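You operate a simulated robot arm through the tools that you are given. There is no shell and no other tool.

Carry out the task below with a simulated two-armed robot. There is one attempt and no reset: what you move stays moved.

JOB
Clamp the grey grooved bar, sand its brown scale off and lay it on the black mat.
Fine: put the yellow sanding block back and free the clamp after sanding. Set down upright: yellow sanding block. What is to be rubbed or washed off counts as gone when no trace of it is left.

Only the result counts: the job must be done as asked and must still hold three seconds after the hand-in. Knocking over, shifting, dropping, spilling or breaking anything else fails it.

ROBOT AND FRAMES
Two 7-joint arms with two-finger grippers on one trunk that stands fixed in place. Base frame: the origin is at the foot of the trunk, x ahead of it, y to its left, z up; the work surface is at about z = 80. Lengths are in cm, angles in rad, forces in N, time in s.
The left shoulder is at [6, 12.3, 94.5], the right one opposite. With the tool pointing down near the work surface each hand reaches from about 36 to 80 cm from the base axis, measured 20 degrees to its own side. Payload 1.47 kg a hand.
The TCP of each hand is the grasp point between the finger pads, 1.6 cm short of the fingertips. In the tool frame z runs along the fingers and y along their closing line. The gripper opens to 8.7 cm; its body begins 5.5 cm behind the TCP.
Orientation is that of the tool frame in the base frame, as a unit quaternion [x, y, z, w]. With the fingers straight down and closing along the base's y, the tool's x points along the base's -x, its y along +y and its z along -z.

CONTROLS
- The arms move only by the tool nudge_tool. It takes "left_targets", "right_targets" or both (then of equal length, played together; a hand with none holds still); each is a list of rows, each a list of 3 entries, a list of its own where there are three numbers: the shift along the tool's x, y, z in units of 50 mm (1.0 is 50 mm), then the turn, a rotation vector about the tool's x, y, z in units of 8 degrees (1.0 is 8 degrees), then the finger opening in cm, from 0 to 8.7. In form: [[[tx, ty, tz], [rx, ry, rz], claw], ...]. A call has 1 to 20 rows; each row shifts and turns the commanded pose from where the row before left it, along the tool's axes as they then stand. A call with a number of a shift or a turn outside -1 to 1 is refused whole. A row lasts 0.2 s, in which the tool goes at most 5 cm and 0.15 rad; a call with a longer step from one row to the next is refused whole, and so is a gripper value outside its range. Where a pose cannot be reached the arm comes as near as it can. A force on the tool above 40 N (or 10 N above the force at the start of the call, whichever is more), or a blocked arm, ends the call early, and 0.2 s more pass. Each finger travels about 15.3 cm/s and halts on what it meets, pressing with about 28 N; the grip force reading is that of the motor and also rises with nothing between the fingers. The clock runs only during rows and for 0.2 s after the last one: add rows that do not move to give the fingers time. It gives the time, the measured TCP pose, the force on the tool (base axes), the opening and the grip force at its end, in the units of the frame above (readings bear some noise), with the torque about the TCP (base axes, N m) and any sound that the robot's microphone picked up, and new pictures: "show" is both (left out), scene, wrist or none (wrist: the cameras of the hands that moved).
- Cameras (640 x 400 px; columns grow to the right, rows downward): "scene" is now at [8.55, 3.23, 150.31]; the picture's right is [0.40, -0.92, 0.00], its down [-0.66, -0.29, -0.69] and it looks along [0.63, 0.28, -0.72] (base axes); focal length 369 px, centre (320, 200). "left" rides on the left gripper at [7.3, -1.2, -9] in its tool frame; the picture's right is [0.16, 0.99, 0.00], its down [-0.72, 0.12, -0.68] and it looks along [-0.67, 0.11, 0.73] (tool axes); focal length 247 px, centre (320, 200). "right" rides on the right gripper at [7.3, 1.2, -9] in its tool frame; the picture's right is [-0.16, 0.99, 0.00], its down [-0.72, -0.12, -0.68] and it looks along [-0.67, -0.11, 0.73] (tool axes); focal length 247 px, centre (320, 200). There is no depth. A picture from a camera that has moved, and an enlarged one, comes with that camera's place and axes in the base frame and with its lens.
- lift_body(by): moves the trunk up (or, below 0, down) by that many cm; the arms and the scene camera ride with it, the base frame stays. It gives what a move gives, with no picture.
- head_to(pan, tilt): turns the head with the scene camera to pan (to the left, within 2.094 rad either way) and tilt (down, from -0.506 to 1.204), counted from straight ahead of the robot. It gives what a move gives, and a new picture of the scene camera.
- inspect(camera, box): a new picture of the part [left, top, right, bottom] of that camera's present view, enlarged. It takes no simulated time.
- finish_job(): hands the job in; it is judged then, once.

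Places have to be worked out from the pictures, the camera data and where the tool is seen. Open the grippers and draw the arms clear of the work before you hand the job in, unless the task says otherwise.

The tools are called after "Emit:" as a command line: name --argument value ..., lists and objects as JSON in quotes. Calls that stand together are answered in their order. nudge_tool: Moves the arms, as the interface text tells. Its arguments: {"type":"object","properties":{"left_targets":{"type":"array","items":{"type":"array"}},"right_targets":{"type":"array","items":{"type":"array"}},"show":{"type":"string","enum":["both","scene","wrist","none"]}},"required":[]} The other tools are called the same way: lift_body (by) moves the trunk up or down; head_to (pan, tilt) turns the head that bears the scene camera; inspect (camera, box) takes an enlarged picture of a part of a camera's view; finish_job () hands the job in.

At the start:

```text
t: 0.0
left_tool_pos: [43.19, 30.41, 112.39]
left_ee_rot: [0.0, 1.0, 0.001, 0.0]
left_wrist_force: [0.6, 0.8, 1.3]
left_wrist_torque: [0.0, -0.01, 0.01]
left_opening: 8.7
left_grip_force: 0.0
right_tool_pos: [54.87, -5.92, 110.67]
right_ee_rot: [0.0, 1.0, -0.001, 0.0]
right_wrist_force: [-0.5, 1.2, -0.8]
right_wrist_torque: [0.01, 0.0, -0.01]
right_opening: 8.69
right_grip_force: 0.0
trunk travel left (down, up): [-10.0, 13.0]
head pan, tilt (commanded): [0.414, 0.806]
```

scene: 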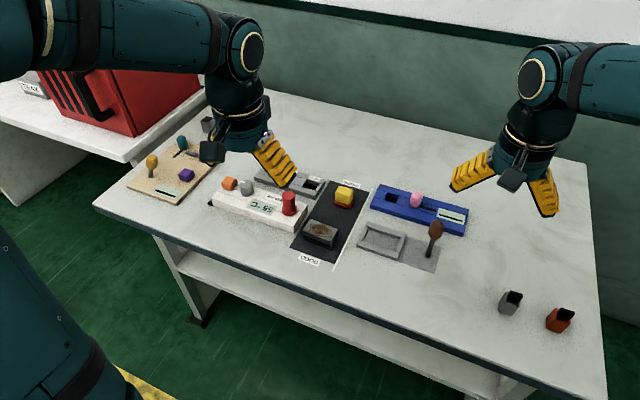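
right: 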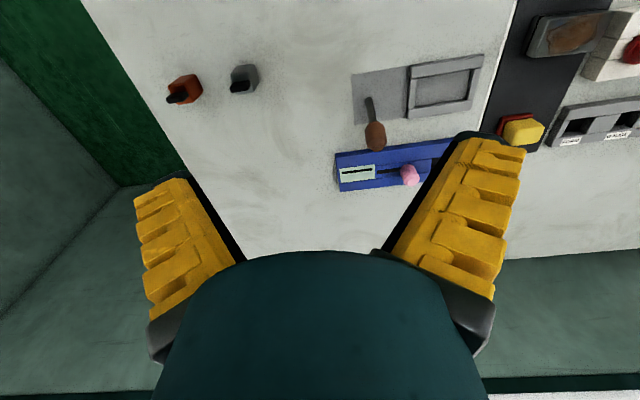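
left: 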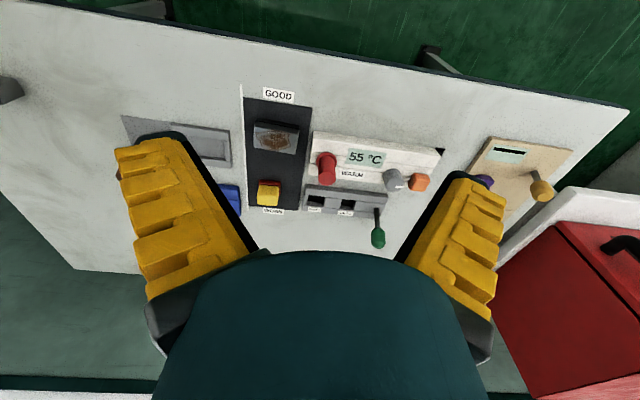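

I begin by looking more closely at the work area from the scene camera and left hand camera; nothing moves yet.

Emit:
inspect --camera "scene" --box '[200, 150, 360, 270]'

Emit:
inspect --camera "scene" --box '[340, 160, 500, 280]'

Emit:
inspect --camera "left" --box '[220, 70, 460, 250]'

Emit:
inspect --camera "right" --box '[320, 20, 640, 220]'

Emit:
inspect --camera "scene" --box '[110, 100, 270, 220]'

Emit:
inspect --camera "scene" --box '[460, 260, 620, 380]'

```text
3.33 times, centred on (280, 210) of scene
camera zoom: at [8.55, 3.23, 150.31], right [0.4, -0.92, 0.0], down [-0.66, -0.29, -0.69], along [0.63, 0.28, -0.72], focal length 1229 px, centre (453, 167)
```

zoom: 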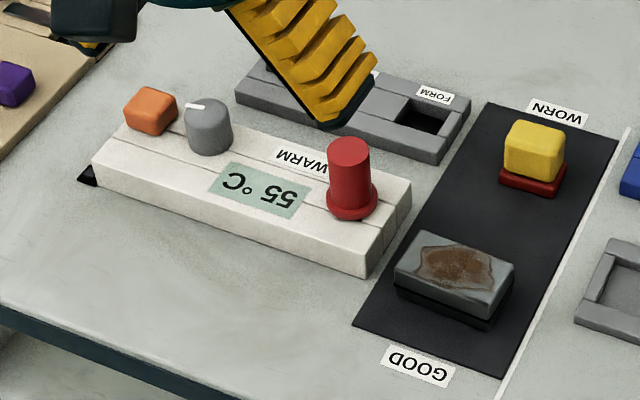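

```text
3.33 times, centred on (420, 220) of scene
camera zoom: at [8.55, 3.23, 150.31], right [0.4, -0.92, 0.0], down [-0.66, -0.29, -0.69], along [0.63, 0.28, -0.72], focal length 1229 px, centre (-13, 133)
```

zoom: 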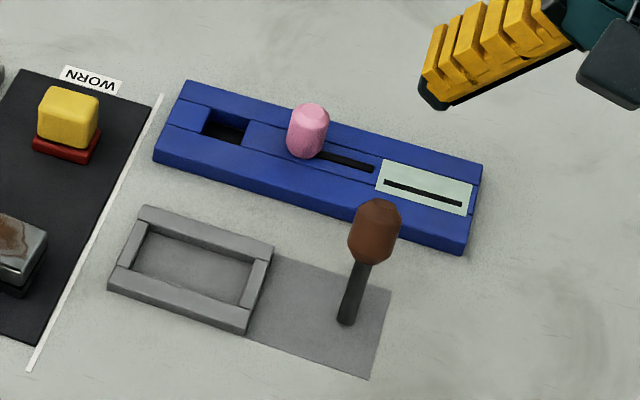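

```text
2.22 times, centred on (340, 160) of left
camera zoom: at [36.05, 29.3, 121.15], right [-0.16, 0.99, 0.0], down [0.72, 0.12, 0.68], along [0.67, 0.11, -0.73], focal length 549 px, centre (276, 289)
```

zoom: 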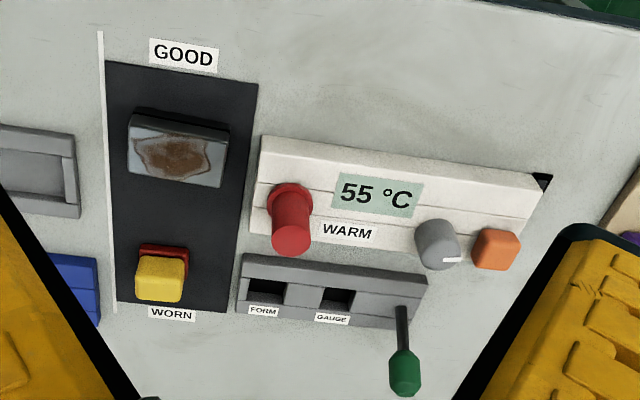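

```text
2.00 times, centred on (480, 120) of right
camera zoom: at [47.45, -4.81, 119.52], right [0.16, 0.99, 0.0], down [0.72, -0.12, 0.68], along [0.67, -0.11, -0.73], focal length 494 px, centre (0, 360)
```

zoom: 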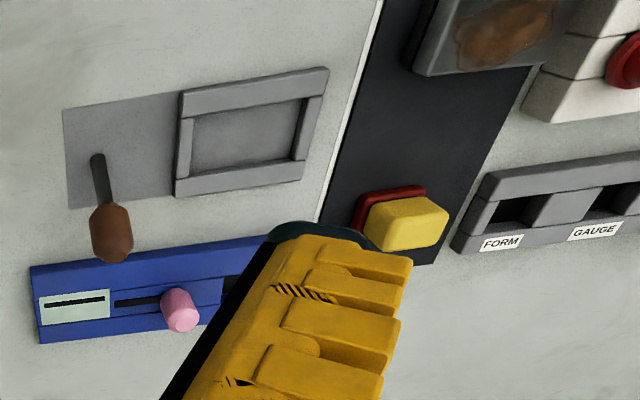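

```text
3.33 times, centred on (190, 160) of scene
camera zoom: at [8.55, 3.23, 150.31], right [0.4, -0.92, 0.0], down [-0.66, -0.29, -0.69], along [0.63, 0.28, -0.72], focal length 1229 px, centre (753, 333)
```

zoom: 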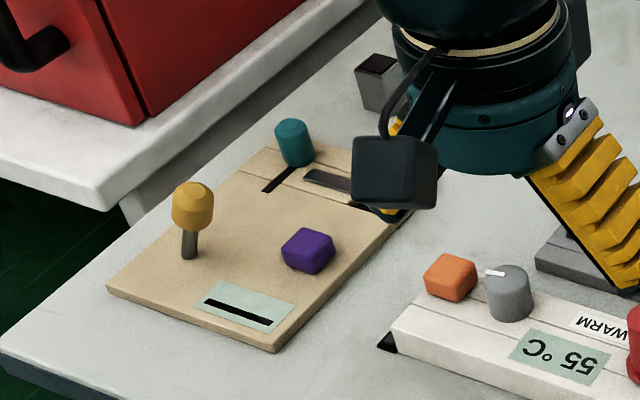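

```text
3.33 times, centred on (540, 320) of scene
camera zoom: at [8.55, 3.23, 150.31], right [0.4, -0.92, 0.0], down [-0.66, -0.29, -0.69], along [0.63, 0.28, -0.72], focal length 1229 px, centre (-413, -200)
```

zoom: 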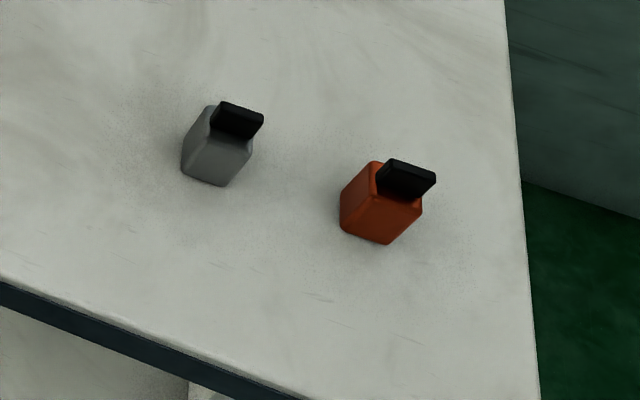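

The bar with brown scale lies on the black mat near (58, 25), the yellow block near (71, 24); a grey frame with a brown-handled lever near (63, 12)/(63, 0) looks like the clamp. I bring both wrist cameras lower for a closer look without going near anything.

Emit:
nudge_tool --left_targets '[[[0, 0, 0.75], [0, 0, 0], 8.7], [[0, 0, 0.75], [0, 0, 0], 8.7], [[0, 0, 0.75], [0, 0, 0], 8.7], [[0, 0, 0.75], [0, 0, 0], 8.7]]' --right_targets '[[[0.25, 0.6, 0.7], [0, 0, 0], 8.7], [[0.25, 0.6, 0.7], [0, 0, 0], 8.7], [[0.25, 0.6, 0.7], [0, 0, 0], 8.7], [[0.25, 0.6, 0.7], [0, 0, 0], 8.7]]'

```text
t: 1.0
left_tool_pos: [43.39, 30.35, 97.23]
left_ee_rot: [0.0, 1.0, 0.0, 0.0]
left_wrist_force: [-0.3, 1.8, -0.4]
left_wrist_torque: [-0.02, -0.01, 0.01]
left_opening: 8.71
left_grip_force: 0.0
right_tool_pos: [50.1, 6.16, 96.67]
right_ee_rot: [0.001, 1.0, 0.0, 0.0]
right_wrist_force: [0.1, -0.7, 0.5]
right_wrist_torque: [-0.02, 0.04, 0.01]
right_opening: 8.67
right_grip_force: 0.1
trunk travel left (down, up): [-10.0, 13.0]
head pan, tilt (commanded): [0.414, 0.806]
camera scene: at [8.61, 3.31, 150.3], right [0.4, -0.92, 0.0], down [-0.66, -0.29, -0.69], along [0.63, 0.28, -0.72], focal length 369 px, centre (320, 200)
camera right: at [42.69, 7.15, 105.61], right [0.16, 0.99, 0.0], down [0.72, -0.12, 0.68], along [0.67, -0.11, -0.73], focal length 247 px, centre (320, 200)
camera left: at [36.09, 29.16, 106.0], right [-0.16, 0.99, 0.0], down [0.72, 0.12, 0.68], along [0.67, 0.11, -0.73], focal length 247 px, centre (320, 200)
```

scene: 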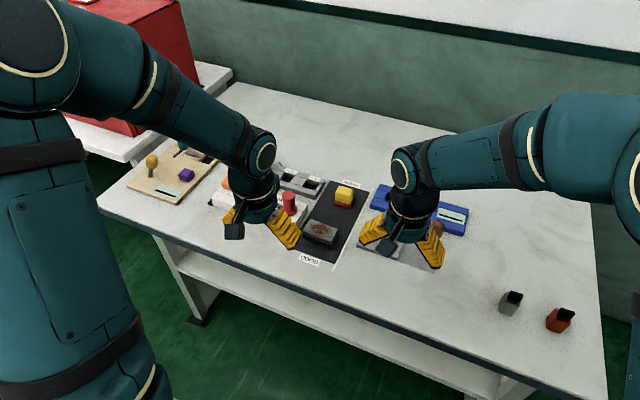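
right: 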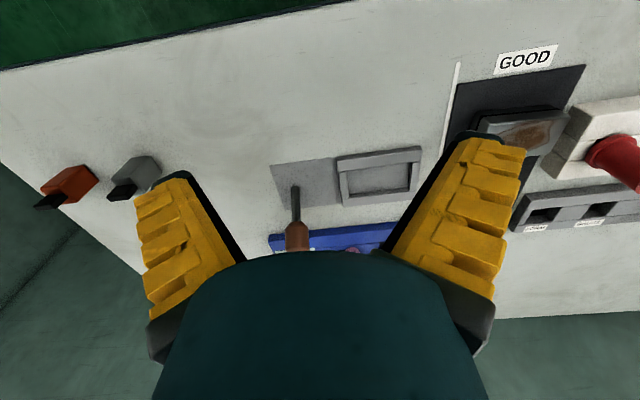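
left: 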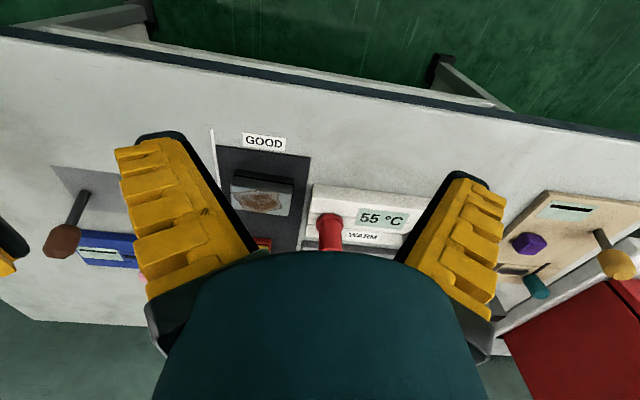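

Closer views now of the bar, frame and lever through the wrist cameras; I enlarge them.

Emit:
inspect --camera "left" --box '[200, 120, 360, 260]'

Emit:
inspect --camera "right" --box '[240, 120, 480, 270]'

Emit:
inspect --camera "right" --box '[430, 70, 640, 250]'

Emit:
inspect --camera "scene" --box '[280, 160, 400, 270]'

```text
2.86 times, centred on (280, 190) of left
camera zoom: at [36.09, 29.16, 106.0], right [-0.16, 0.99, 0.0], down [0.72, 0.12, 0.68], along [0.67, 0.11, -0.73], focal length 706 px, centre (434, 229)
```

zoom: 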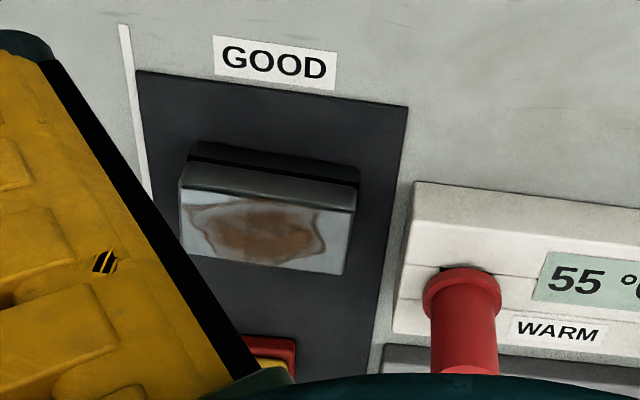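

```text
2.67 times, centred on (360, 195) of right
camera zoom: at [42.69, 7.15, 105.61], right [0.16, 0.99, 0.0], down [0.72, -0.12, 0.68], along [0.67, -0.11, -0.73], focal length 659 px, centre (213, 213)
```

zoom: 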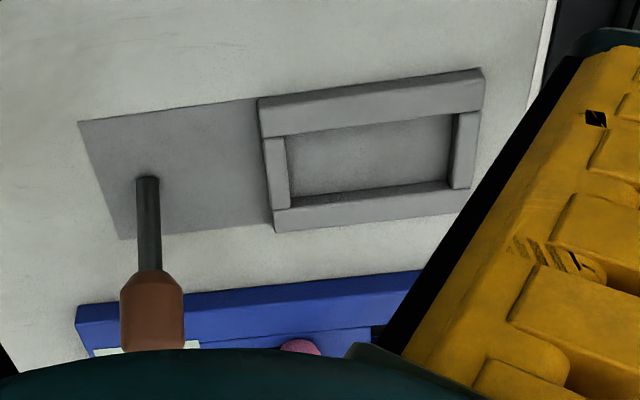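

```text
2.22 times, centred on (535, 160) of right
camera zoom: at [42.69, 7.15, 105.61], right [0.16, 0.99, 0.0], down [0.72, -0.12, 0.68], along [0.67, -0.11, -0.73], focal length 549 px, centre (-158, 289)
```

zoom: 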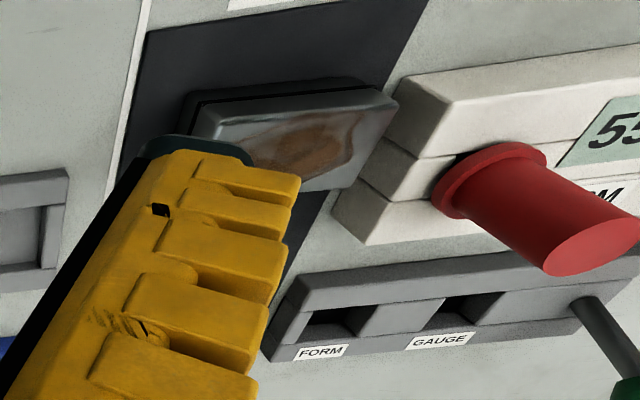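

```text
3.64 times, centred on (340, 215) of scene
camera zoom: at [8.61, 3.31, 150.3], right [0.4, -0.92, 0.0], down [-0.66, -0.29, -0.69], along [0.63, 0.28, -0.72], focal length 1341 px, centre (247, 146)
```

zoom: 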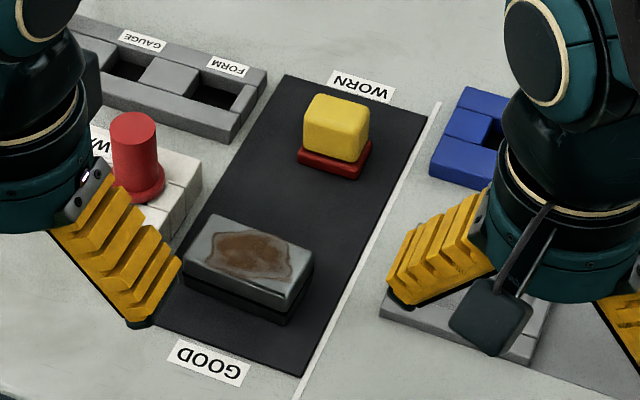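

The bar spans about x 55.5–60.1, y 21.4–28.8, top z ≈ 84; the lever is pivoted near (63.1, 0.5) and leans ~20° to +x. I bring the left hand high above the bar and the right hand high before the lever for sharper looks.

Emit:
nudge_tool --left_targets '[[[-0.72, -0.26, 0.2], [0, 0, 0], 8.7], [[-0.72, -0.26, 0.2], [0, 0, 0], 8.7], [[-0.72, -0.26, 0.2], [0, 0, 0], 8.7], [[-0.72, -0.26, 0.2], [0, 0, 0], 8.7]]' --right_targets '[[[-0.5, -0.3, 0], [0, 0, 0], 8.7], [[-0.5, -0.3, 0], [0, 0, 0], 8.7], [[-0.5, -0.3, 0], [0, 0, 0], 8.7], [[-0.5, -0.3, 0], [0, 0, 0], 8.7]]'

```text
t: 2.0
left_tool_pos: [57.58, 25.1, 93.19]
left_ee_rot: [0.0, 1.0, 0.0, 0.0]
left_wrist_force: [0.3, -0.4, -0.2]
left_wrist_torque: [0.05, 0.0, 0.0]
left_opening: 8.69
left_grip_force: 0.0
right_tool_pos: [60.13, -0.21, 96.5]
right_ee_rot: [-0.001, 1.0, 0.0, 0.0]
right_wrist_force: [0.0, 0.5, 0.1]
right_wrist_torque: [0.01, 0.0, 0.0]
right_opening: 8.72
right_grip_force: 0.0
trunk travel left (down, up): [-10.0, 13.0]
head pan, tilt (commanded): [0.414, 0.806]
camera scene: at [8.64, 3.18, 150.3], right [0.4, -0.92, 0.0], down [-0.66, -0.29, -0.69], along [0.63, 0.28, -0.72], focal length 369 px, centre (320, 200)
camera right: at [52.74, 0.99, 105.47], right [0.16, 0.99, 0.0], down [0.72, -0.12, 0.68], along [0.67, -0.11, -0.73], focal length 247 px, centre (320, 200)
camera left: at [50.28, 23.95, 102.05], right [-0.16, 0.99, 0.0], down [0.72, 0.12, 0.68], along [0.67, 0.11, -0.73], focal length 247 px, centre (320, 200)
```

scene: 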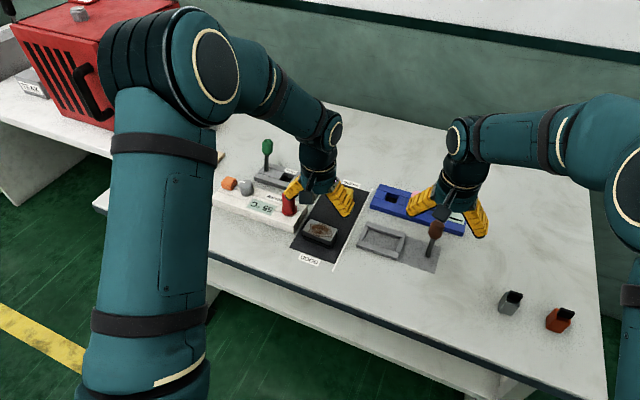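
right: 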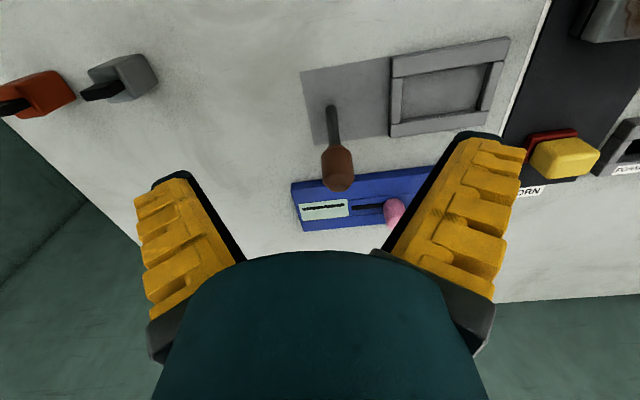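
left: 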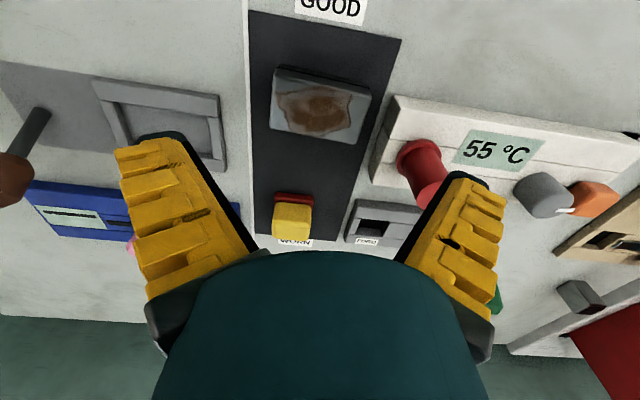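

Emit:
inspect --camera "left" --box '[240, 40, 400, 160]'

Emit:
inspect --camera "left" --box '[240, 160, 400, 260]'

Emit:
inspect --camera "right" --box '[280, 20, 540, 200]'

Emit:
inspect --camera "right" --box '[480, 0, 640, 210]'

Emit:
inspect --camera "scene" --box '[340, 200, 460, 280]'

```text
3.33 times, centred on (320, 100) of left
camera zoom: at [50.28, 23.95, 102.05], right [-0.16, 0.99, 0.0], down [0.72, 0.12, 0.68], along [0.67, 0.11, -0.73], focal length 823 px, centre (320, 533)
```

zoom: 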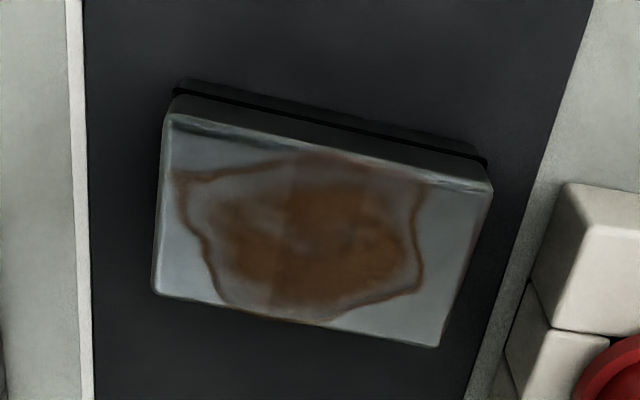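

```text
4.00 times, centred on (320, 210) of left
camera zoom: at [50.28, 23.95, 102.05], right [-0.16, 0.99, 0.0], down [0.72, 0.12, 0.68], along [0.67, 0.11, -0.73], focal length 988 px, centre (320, 160)
```

zoom: 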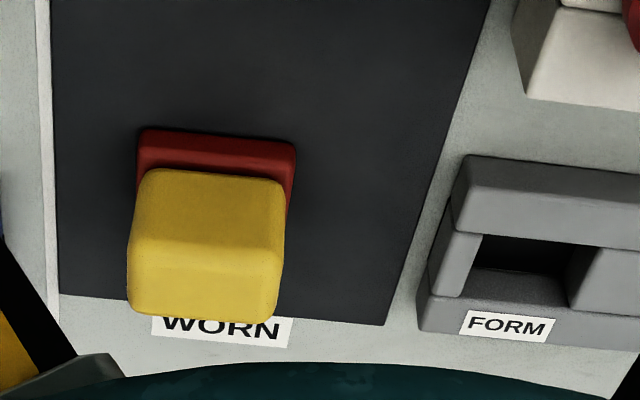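

```text
2.22 times, centred on (410, 110) of right
camera zoom: at [52.74, 0.99, 105.47], right [0.16, 0.99, 0.0], down [0.72, -0.12, 0.68], along [0.67, -0.11, -0.73], focal length 549 px, centre (120, 400)
```

zoom: 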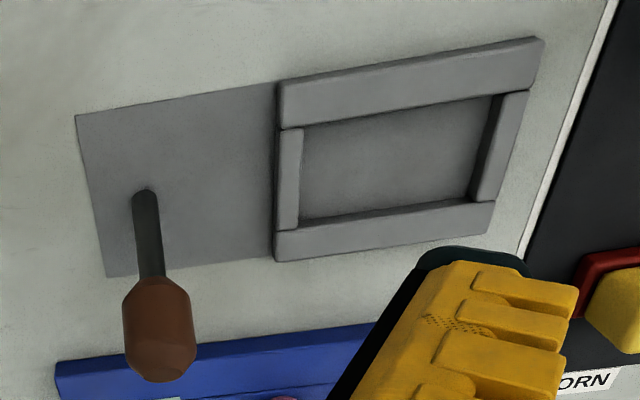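

```text
1.90 times, centred on (560, 105) of right
camera zoom: at [52.74, 0.99, 105.47], right [0.16, 0.99, 0.0], down [0.72, -0.12, 0.68], along [0.67, -0.11, -0.73], focal length 470 px, centre (-137, 381)
```

zoom: 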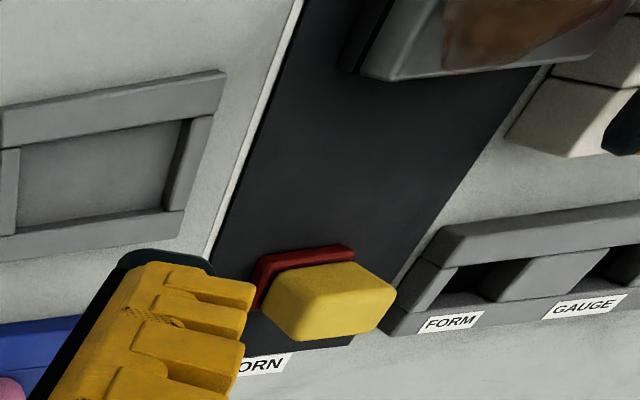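

```text
5.00 times, centred on (400, 240) of scene
camera zoom: at [8.64, 3.18, 150.3], right [0.4, -0.92, 0.0], down [-0.66, -0.29, -0.69], along [0.63, 0.28, -0.72], focal length 1844 px, centre (-80, 0)
```

zoom: 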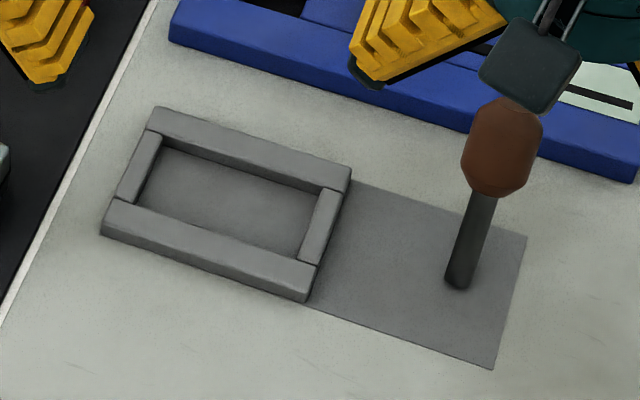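

The bar's centre is about (58.0, 25.1) with the heater only ~2 cm off its +y end, so I'll grip it across x. I raise the left hand 3 cm and turn it +90° about its own z there.

Emit:
nudge_tool --left_targets '[[[-0.08, 0, -0.6], [0, 0, 0], 8.7], [[0, 0, 0], [0, 0, 0.9375], 8.7], [[0, 0, 0], [0, 0, 0.9375], 8.7], [[0, 0, 0], [0, 0, 0.9375], 8.7], [[0, 0, 0], [0, 0, 0.9375], 8.7], [[0, 0, 0], [0, 0, 0.9375], 8.7], [[0, 0, 0], [0, 0, 0.9375], 8.7], [[0, 0, 0], [0, 0, 0.9375], 8.0], [[0, 0, 0], [0, 0, 0.9375], 7.5], [[0, 0, 0], [0, 0, 0.9375], 7.5], [[0, 0, 0], [0, 0, 0.9375], 7.5], [[0, 0, 0], [0, 0, 0.9375], 7.5], [[0, 0, 0], [0, 0, 0.9375], 7.5]]'

```text
t: 4.8
left_tool_pos: [58.13, 25.29, 96.34]
left_ee_rot: [0.708, 0.707, 0.0, 0.0]
left_wrist_force: [-0.6, -0.3, 0.5]
left_wrist_torque: [0.02, 0.0, 0.02]
left_opening: 7.76
left_grip_force: 2.2
right_tool_pos: [59.97, -0.06, 96.66]
right_ee_rot: [0.0, 1.0, 0.0, 0.0]
right_wrist_force: [0.6, 0.0, -0.1]
right_wrist_torque: [-0.01, 0.0, -0.02]
right_opening: 8.7
right_grip_force: 0.0
trunk travel left (down, up): [-10.0, 13.0]
head pan, tilt (commanded): [0.414, 0.806]
camera scene: at [8.55, 3.24, 150.31], right [0.4, -0.92, 0.0], down [-0.66, -0.29, -0.69], along [0.63, 0.28, -0.72], focal length 369 px, centre (320, 200)
camera left: at [57.01, 32.58, 105.13], right [0.99, 0.16, 0.0], down [0.11, -0.72, 0.68], along [0.11, -0.67, -0.73], focal length 247 px, centre (320, 200)
```

scene: 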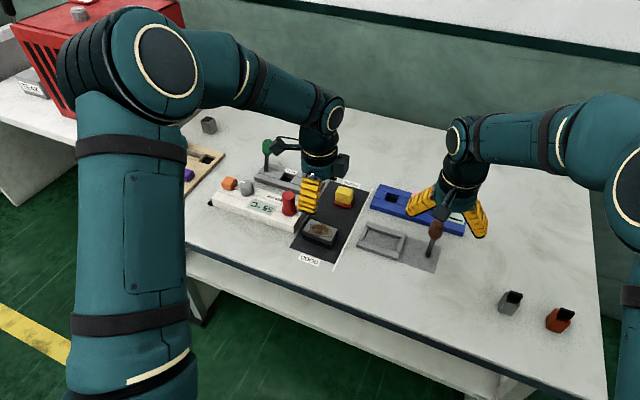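
left: 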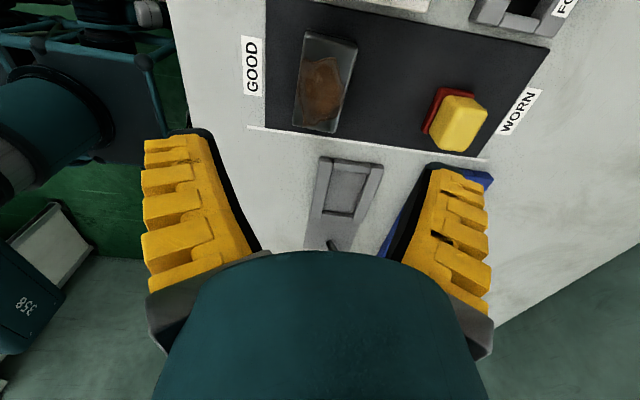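

The turn went well. I enlarge this new view to fix the bar, the block and the frame more exactly.

Emit:
inspect --camera "left" --box '[270, 20, 390, 140]'

Emit:
inspect --camera "left" --box '[300, 140, 400, 240]'

Emit:
inspect --camera "left" --box '[400, 70, 500, 170]'

Emit:
inspect --camera "scene" --box '[270, 170, 370, 270]'

```text
3.33 times, centred on (330, 80) of left
camera zoom: at [57.01, 32.58, 105.13], right [0.99, 0.16, 0.0], down [0.11, -0.72, 0.68], along [0.11, -0.67, -0.73], focal length 823 px, centre (287, 600)
```

zoom: 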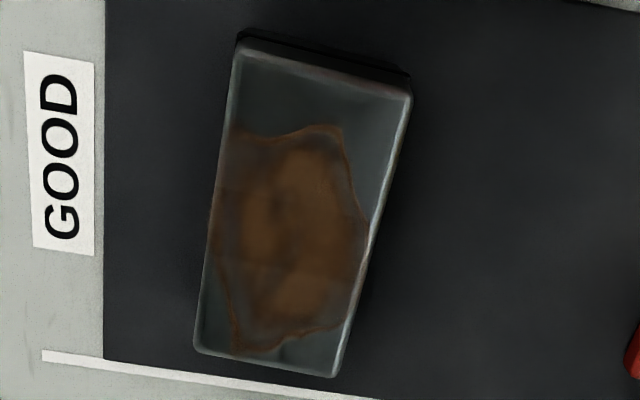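

```text
4.00 times, centred on (350, 190) of left
camera zoom: at [57.01, 32.58, 105.13], right [0.99, 0.16, 0.0], down [0.11, -0.72, 0.68], along [0.11, -0.67, -0.73], focal length 988 px, centre (200, 240)
```

zoom: 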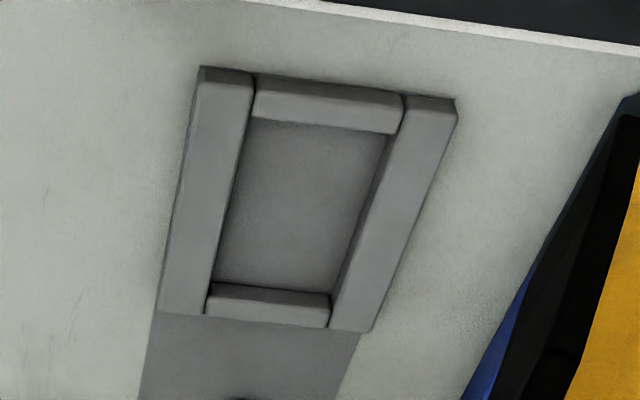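

```text
4.00 times, centred on (450, 120) of left
camera zoom: at [57.01, 32.58, 105.13], right [0.99, 0.16, 0.0], down [0.11, -0.72, 0.68], along [0.11, -0.67, -0.73], focal length 988 px, centre (-200, 520)
```

zoom: 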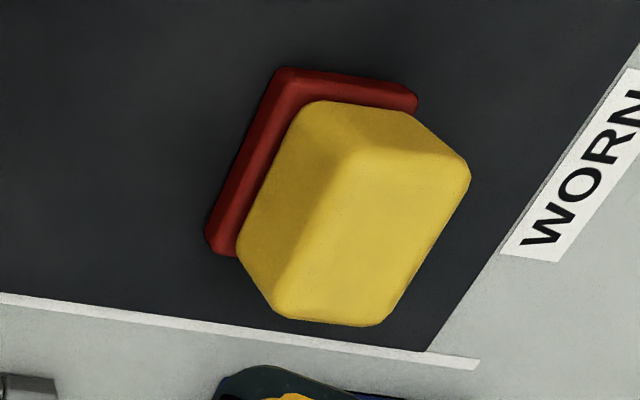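

```text
4.00 times, centred on (320, 220) of scene
camera zoom: at [8.55, 3.24, 150.31], right [0.4, -0.92, 0.0], down [-0.66, -0.29, -0.69], along [0.63, 0.28, -0.72], focal length 1475 px, centre (320, 120)
```

zoom: 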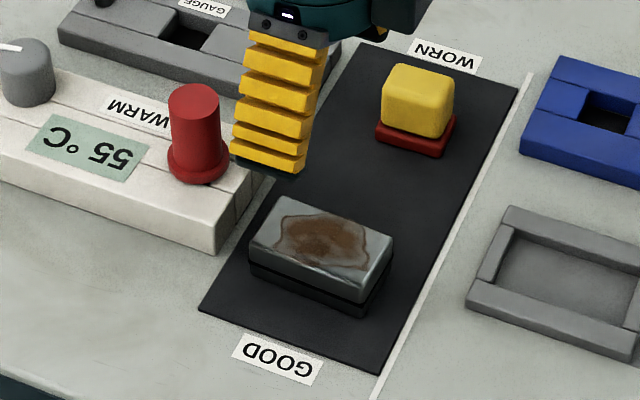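

From this view the bar is ~7.0 × 4.0 cm, turned ~3° clockwise, centred near (58.1, 25.2). I lower the left hand to just above it with a 3° turn and look again.

Emit:
nudge_tool --left_targets '[[[0, 0, 0.6], [0, 0, 0.12], 7.5], [[0, 0, 0.6], [0, 0, 0.12], 7.5], [[0, 0, 0.6], [0, 0, 0.12], 7.5]]'

```text
t: 5.6
left_tool_pos: [58.11, 25.3, 87.42]
left_ee_rot: [0.724, 0.69, 0.0, 0.0]
left_wrist_force: [0.2, -0.1, -0.4]
left_wrist_torque: [-0.01, 0.01, 0.02]
left_opening: 7.74
left_grip_force: 1.9
right_tool_pos: [60.06, -0.04, 96.67]
right_ee_rot: [0.001, 1.0, 0.0, 0.0]
right_wrist_force: [-0.6, -0.5, 0.8]
right_wrist_torque: [0.01, 0.01, -0.02]
right_opening: 8.69
right_grip_force: 0.1
trunk travel left (down, up): [-10.0, 13.0]
head pan, tilt (commanded): [0.414, 0.806]
camera scene: at [8.6, 3.25, 150.31], right [0.4, -0.92, 0.0], down [-0.66, -0.29, -0.69], along [0.63, 0.28, -0.72], focal length 369 px, centre (320, 200)
camera left: at [57.34, 32.51, 96.07], right [0.99, 0.11, 0.0], down [0.08, -0.73, 0.68], along [0.07, -0.68, -0.73], focal length 247 px, centre (320, 200)
```

scene: 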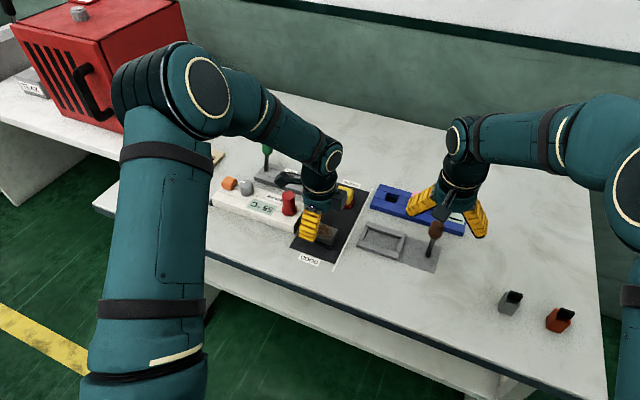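
left: 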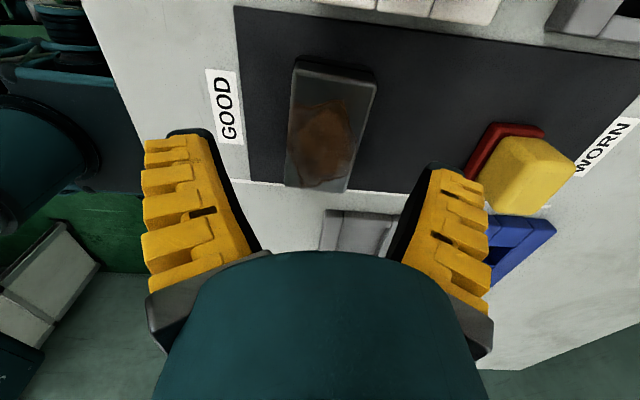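

Combining views, the bar's top is at about z = 83.0 with centre (58.35, 25.3), 7.5 × 4.1 cm. I lower the fingers to z ≈ 83.1 (tips well above the frame-wall height) and close on it.

Emit:
nudge_tool --left_targets '[[[0, 0.02, 0.43], [0, 0, 0], 7.5], [[0, 0.02, 0.43], [0, 0, 0], 7.5], [[0, 0, 0], [0, 0, 0], 7.5], [[0, 0, 0], [0, 0, 0], 3.0], [[0, 0, 0], [0, 0, 0], 3.0], [[0, 0, 0], [0, 0, 0], 3.0]]'

```text
t: 7.0
left_tool_pos: [58.29, 25.19, 83.23]
left_ee_rot: [0.723, 0.69, -0.001, -0.001]
left_wrist_force: [-0.5, 0.0, 2.2]
left_wrist_torque: [0.03, 0.05, -0.02]
left_opening: 3.85
left_grip_force: 27.9
right_tool_pos: [60.0, -0.17, 96.81]
right_ee_rot: [0.0, 1.0, 0.0, 0.001]
right_wrist_force: [0.1, 0.5, -0.1]
right_wrist_torque: [-0.01, 0.0, -0.03]
right_opening: 8.7
right_grip_force: 0.1
trunk travel left (down, up): [-10.0, 13.0]
head pan, tilt (commanded): [0.414, 0.806]
camera scene: at [8.52, 3.22, 150.32], right [0.4, -0.92, 0.0], down [-0.66, -0.29, -0.69], along [0.63, 0.28, -0.72], focal length 369 px, centre (320, 200)
camera left: at [57.56, 32.55, 92.03], right [0.99, 0.11, 0.0], down [0.08, -0.73, 0.68], along [0.07, -0.68, -0.73], focal length 247 px, centre (320, 200)
```

scene: 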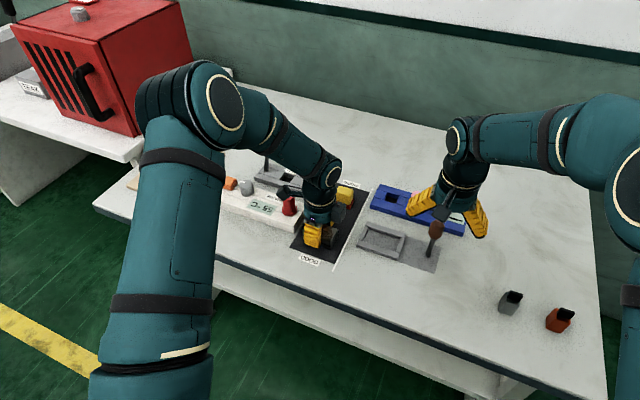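
left: 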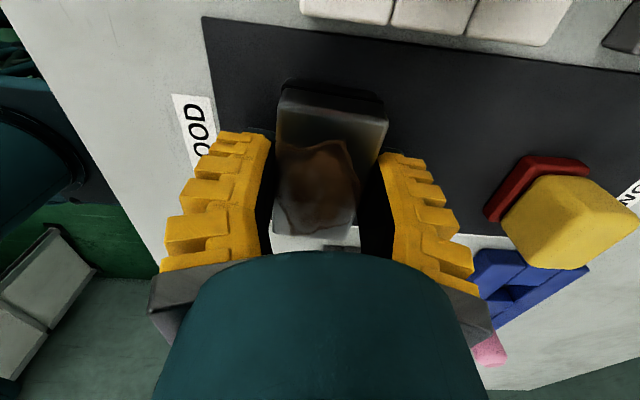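

The bar is held (opening 3.85, grip 27.9 N). I lift it straight up 9 cm and take out the 3° turn.

Emit:
nudge_tool --left_targets '[[[0, 0, -0.3], [0, 0, 0], 3.0], [[0, 0, -0.5], [0, 0, 0], 3.0], [[0, 0, -0.5], [0, 0, -0.18], 3.0], [[0, 0, -0.5], [0, 0, -0.18], 3.0], [[0, 0, 0], [0, 0, 0], 3.0]]'

Emit:
inspect --camera "left" --box '[240, 60, 420, 260]'

Emit:
inspect --camera "scene" --box '[270, 150, 370, 270]'

```text
t: 8.2
left_tool_pos: [58.38, 25.14, 92.31]
left_ee_rot: [0.706, 0.708, -0.001, 0.0]
left_wrist_force: [1.1, -0.8, -0.1]
left_wrist_torque: [0.0, 0.04, 0.02]
left_opening: 3.61
left_grip_force: 4.7
right_tool_pos: [60.08, -0.07, 96.58]
right_ee_rot: [0.0, 1.0, 0.0, 0.0]
right_wrist_force: [-0.4, 0.4, -0.2]
right_wrist_torque: [-0.03, -0.05, 0.03]
right_opening: 8.67
right_grip_force: 0.0
trunk travel left (down, up): [-10.0, 13.0]
head pan, tilt (commanded): [0.414, 0.806]
camera scene: at [8.57, 3.24, 150.31], right [0.4, -0.92, 0.0], down [-0.66, -0.29, -0.69], along [0.63, 0.28, -0.72], focal length 369 px, centre (320, 200)
camera left: at [57.19, 32.55, 101.03], right [0.99, 0.16, 0.0], down [0.12, -0.72, 0.68], along [0.11, -0.67, -0.73], focal length 247 px, centre (320, 200)
```

scene: 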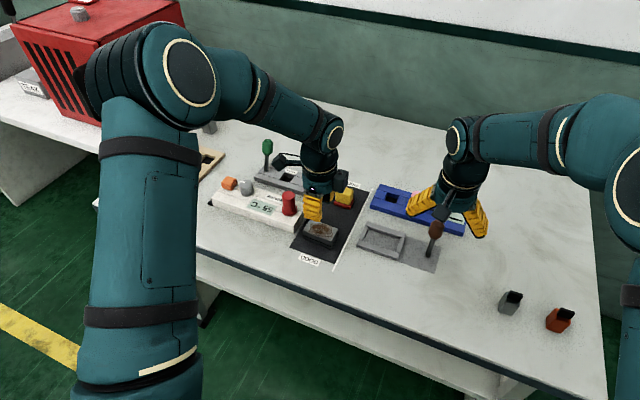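
left: 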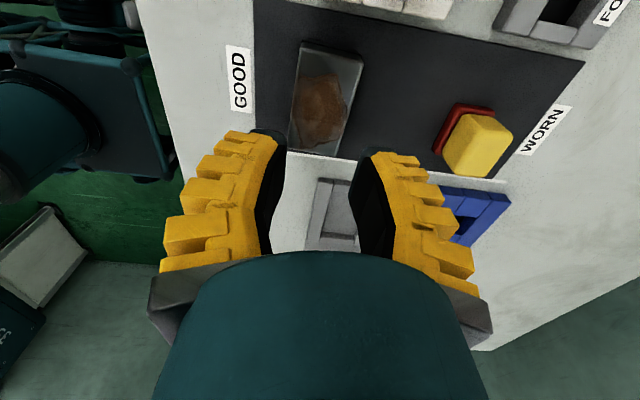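

```text
2.00 times, centred on (330, 160) of left
camera zoom: at [57.19, 32.55, 101.03], right [0.99, 0.16, 0.0], down [0.12, -0.72, 0.68], along [0.11, -0.67, -0.73], focal length 494 px, centre (300, 280)
```

zoom: 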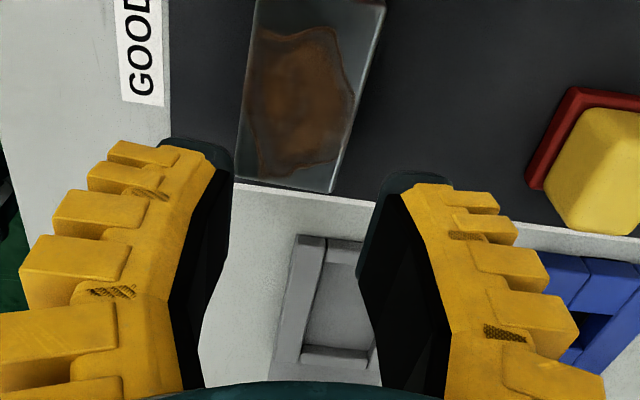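

```text
3.33 times, centred on (320, 210) of scene
camera zoom: at [8.57, 3.24, 150.31], right [0.4, -0.92, 0.0], down [-0.66, -0.29, -0.69], along [0.63, 0.28, -0.72], focal length 1229 px, centre (320, 167)
```

zoom: 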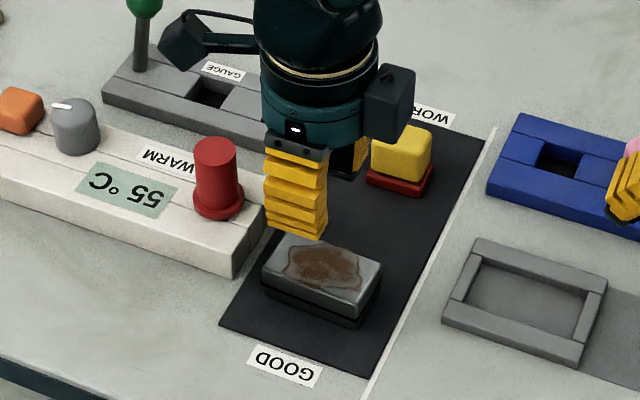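

The fingers slid off the bar's top edge; it is still on the mat, so I must grip deeper. I enlarge to gauge its height and place again.

Emit:
inspect --camera "scene" --box '[295, 210, 345, 255]'

Emit:
inspect --camera "left" --box '[270, 30, 380, 160]'

Emit:
inspect --camera "right" --box '[540, 0, 640, 60]'

```text
8.89 times, centred on (320, 232) of scene
camera zoom: at [8.57, 3.24, 150.31], right [0.4, -0.92, 0.0], down [-0.66, -0.29, -0.69], along [0.63, 0.28, -0.72], focal length 3278 px, centre (320, -89)
```

zoom: 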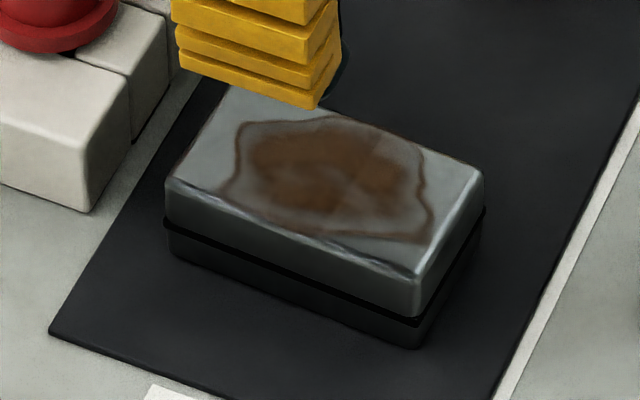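

```text
3.08 times, centred on (325, 95) of left
camera zoom: at [57.19, 32.55, 101.03], right [0.99, 0.16, 0.0], down [0.12, -0.72, 0.68], along [0.11, -0.67, -0.73], focal length 760 px, centre (305, 523)
```

zoom: 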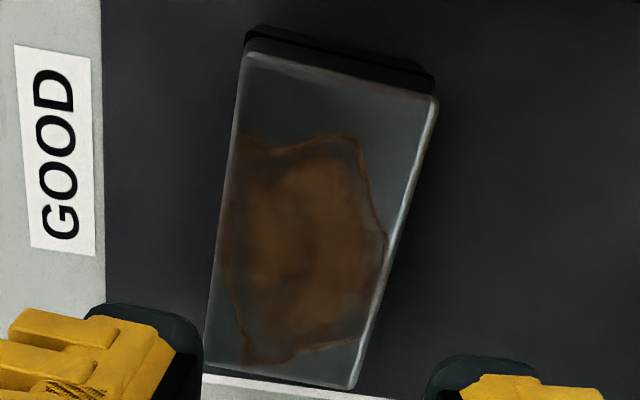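

```text
6.40 times, centred on (590, 30) of right
camera zoom: at [52.66, 1.07, 105.52], right [0.16, 0.99, 0.0], down [0.72, -0.12, 0.68], along [0.67, -0.11, -0.73], focal length 1581 px, centre (-1408, 1288)
```

zoom: 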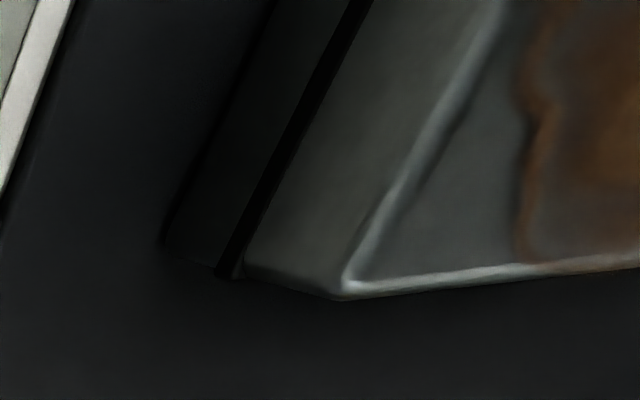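

The bar's height is ~2.5 cm (top z ≈ 82.8). Before re-gripping I check how high the frame's walls are.

Emit:
inspect --camera "scene" --box '[350, 215, 410, 265]'

Emit:
inspect --camera "right" --box '[380, 30, 520, 145]'

Emit:
inspect --camera "left" --box '[290, 165, 370, 255]'

```text
8.00 times, centred on (380, 240) of scene
camera zoom: at [8.57, 3.24, 150.31], right [0.4, -0.92, 0.0], down [-0.66, -0.29, -0.69], along [0.63, 0.28, -0.72], focal length 2950 px, centre (-160, -120)
```

zoom: 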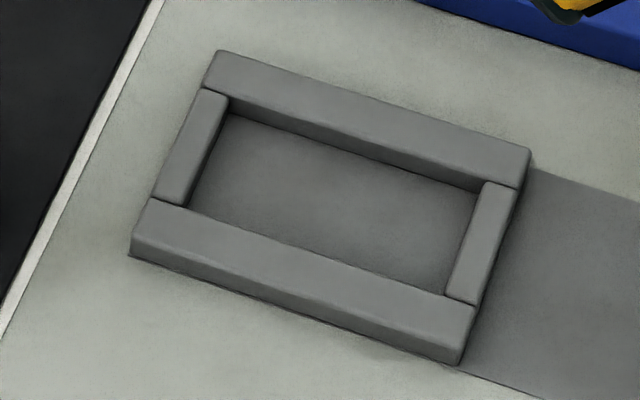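

```text
3.48 times, centred on (450, 88) of right
camera zoom: at [52.66, 1.07, 105.52], right [0.16, 0.99, 0.0], down [0.72, -0.12, 0.68], along [0.67, -0.11, -0.73], focal length 859 px, centre (-132, 591)
```

zoom: 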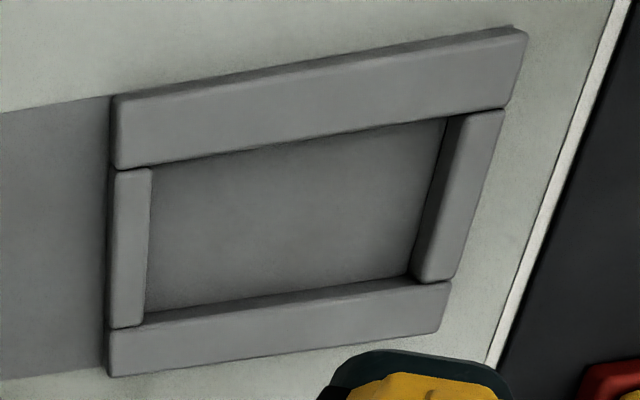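

```text
4.44 times, centred on (330, 210) of left
camera zoom: at [57.19, 32.55, 101.03], right [0.99, 0.16, 0.0], down [0.12, -0.72, 0.68], along [0.11, -0.67, -0.73], focal length 1098 px, centre (276, 156)
```

zoom: 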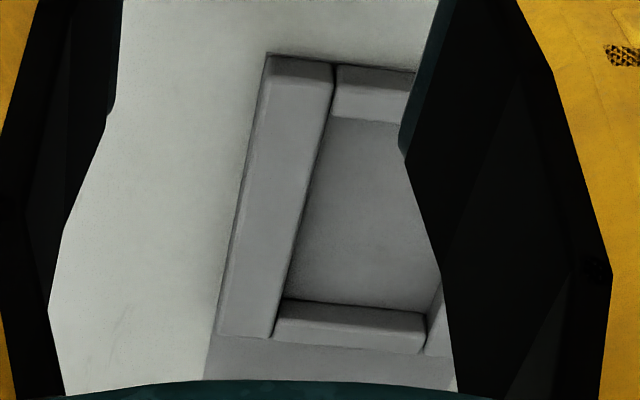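

The walls stand ~1 cm (top z ≈ 81.05), the frame's inside is ~4.5 × 7.95 cm centred at (63.35, 11.5). I open, go down again over the bar to TCP z ≈ 82.5 (deeper than before), and close on it.

Emit:
nudge_tool --left_targets '[[[0, 0.03, 0], [0, 0, 0.28], 7.5], [[0, 0, 0], [0, 0, 0], 7.5], [[0, 0, 0.6], [0, 0, 0], 7.5], [[0, 0, 0.6], [0, 0, 0], 7.5], [[0, 0, 0.5], [0, 0, 0], 7.5], [[0, 0, 0.26], [0, 0, 0], 7.5], [[0, 0, 0], [0, 0, 0], 7.5], [[0, 0, 0], [0, 0, 0], 3.0], [[0, 0, 0], [0, 0, 0], 3.0], [[0, 0, 0], [0, 0, 0], 3.0]]'

```text
t: 10.4
left_tool_pos: [58.44, 25.39, 82.19]
left_ee_rot: [0.721, 0.693, 0.0, 0.0]
left_wrist_force: [-0.3, 2.4, 3.5]
left_wrist_torque: [0.1, 0.04, -0.1]
left_opening: 3.9
left_grip_force: 27.9
right_tool_pos: [60.07, -0.02, 96.62]
right_ee_rot: [0.0, 1.0, 0.0, 0.0]
right_wrist_force: [-0.3, -0.1, -0.5]
right_wrist_torque: [0.02, -0.01, 0.03]
right_opening: 8.73
right_grip_force: 0.0
trunk travel left (down, up): [-10.0, 13.0]
head pan, tilt (commanded): [0.414, 0.806]
camera scene: at [8.53, 3.23, 150.32], right [0.4, -0.92, 0.0], down [-0.66, -0.29, -0.69], along [0.63, 0.28, -0.72], focal length 369 px, centre (320, 200)
camera left: at [57.56, 32.7, 91.08], right [0.99, 0.12, 0.0], down [0.09, -0.73, 0.68], along [0.08, -0.68, -0.73], focal length 247 px, centre (320, 200)
```

scene: 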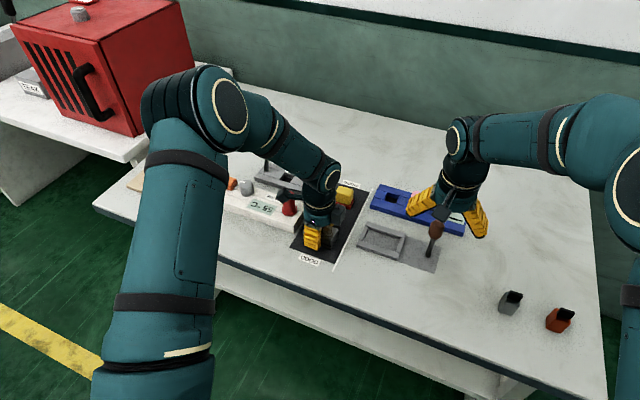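
left: 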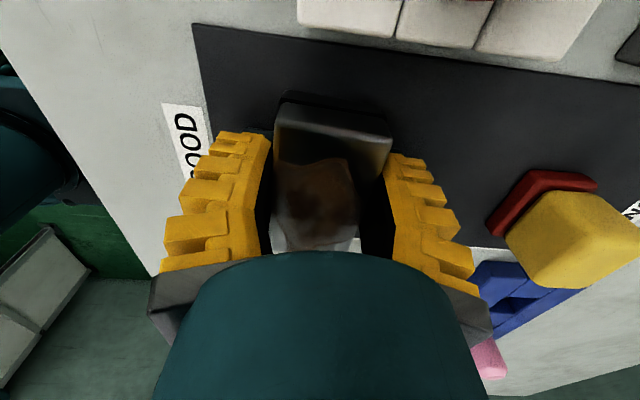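

Grip shows 3.9 cm at 27.9 N. I lift gently 1.5 cm and check whether the bar comes along.

Emit:
nudge_tool --left_targets '[[[0, 0, -0.05], [0, 0, 0], 3.0], [[0, 0, -0.05], [0, 0, 0], 3.0], [[0, 0, -0.1], [0, 0, 0], 3.0], [[0, 0, -0.1], [0, 0, 0], 3.0], [[0, 0, 0], [0, 0, 0], 3.0]]'

Emit:
inspect --camera "scene" --box '[290, 190, 360, 260]'

Emit:
inspect --camera "left" --box '[240, 60, 420, 260]'

```text
t: 11.6
left_tool_pos: [58.5, 25.26, 83.88]
left_ee_rot: [0.721, 0.693, 0.001, 0.0]
left_wrist_force: [-0.1, 0.4, -2.2]
left_wrist_torque: [-0.01, -0.02, 0.01]
left_opening: 3.89
left_grip_force: 27.9
right_tool_pos: [60.0, -0.06, 96.51]
right_ee_rot: [0.0, 1.0, 0.0, 0.0]
right_wrist_force: [-0.5, -0.4, 0.4]
right_wrist_torque: [0.01, 0.01, 0.0]
right_opening: 8.71
right_grip_force: 0.0
trunk travel left (down, up): [-10.0, 13.0]
head pan, tilt (commanded): [0.414, 0.806]
camera scene: at [8.56, 3.23, 150.31], right [0.4, -0.92, 0.0], down [-0.66, -0.29, -0.69], along [0.63, 0.28, -0.72], focal length 369 px, centre (320, 200)
camera left: at [57.66, 32.68, 92.53], right [0.99, 0.12, 0.0], down [0.09, -0.73, 0.68], along [0.08, -0.68, -0.73], focal length 247 px, centre (320, 200)
```

scene: 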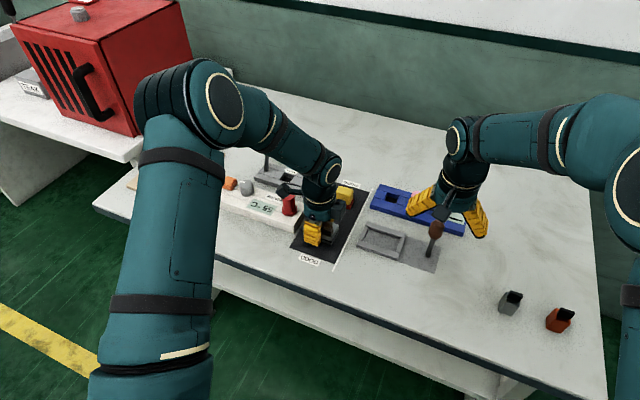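
left: 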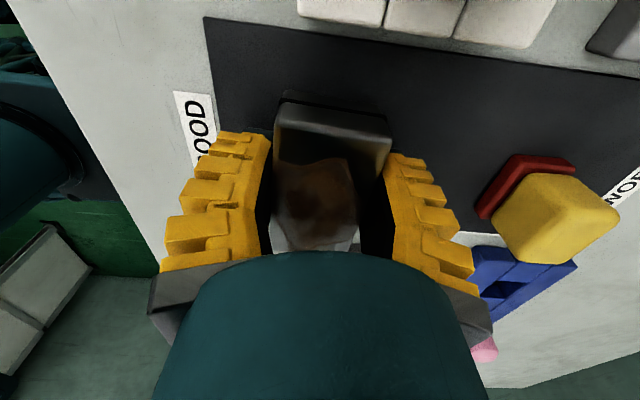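

```text
5.71 times, centred on (325, 225) of scene
camera zoom: at [8.56, 3.23, 150.31], right [0.4, -0.92, 0.0], down [-0.66, -0.29, -0.69], along [0.63, 0.28, -0.72], focal length 2107 px, centre (291, 57)
```

zoom: 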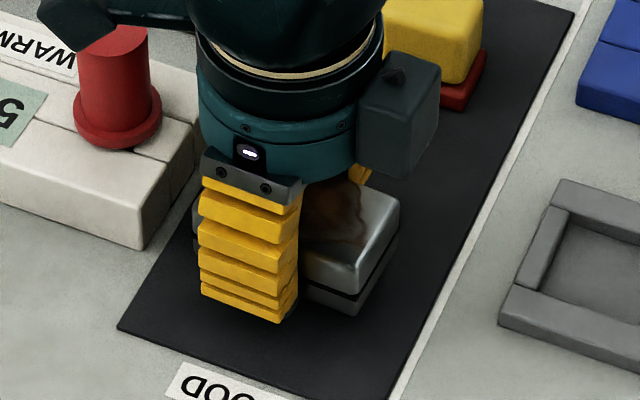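

```text
2.00 times, centred on (330, 160) of left
camera zoom: at [57.66, 32.68, 92.53], right [0.99, 0.12, 0.0], down [0.09, -0.73, 0.68], along [0.08, -0.68, -0.73], focal length 494 px, centre (300, 280)
```

zoom: 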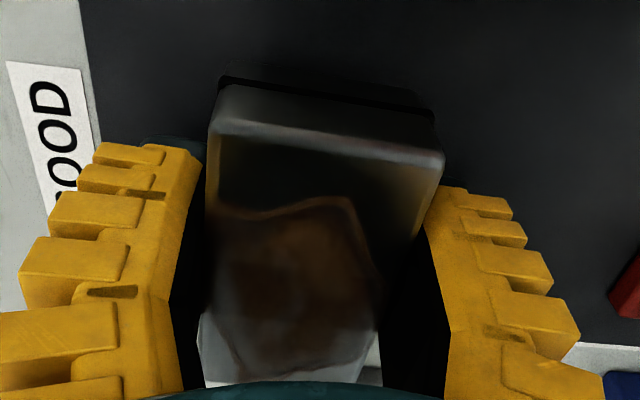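

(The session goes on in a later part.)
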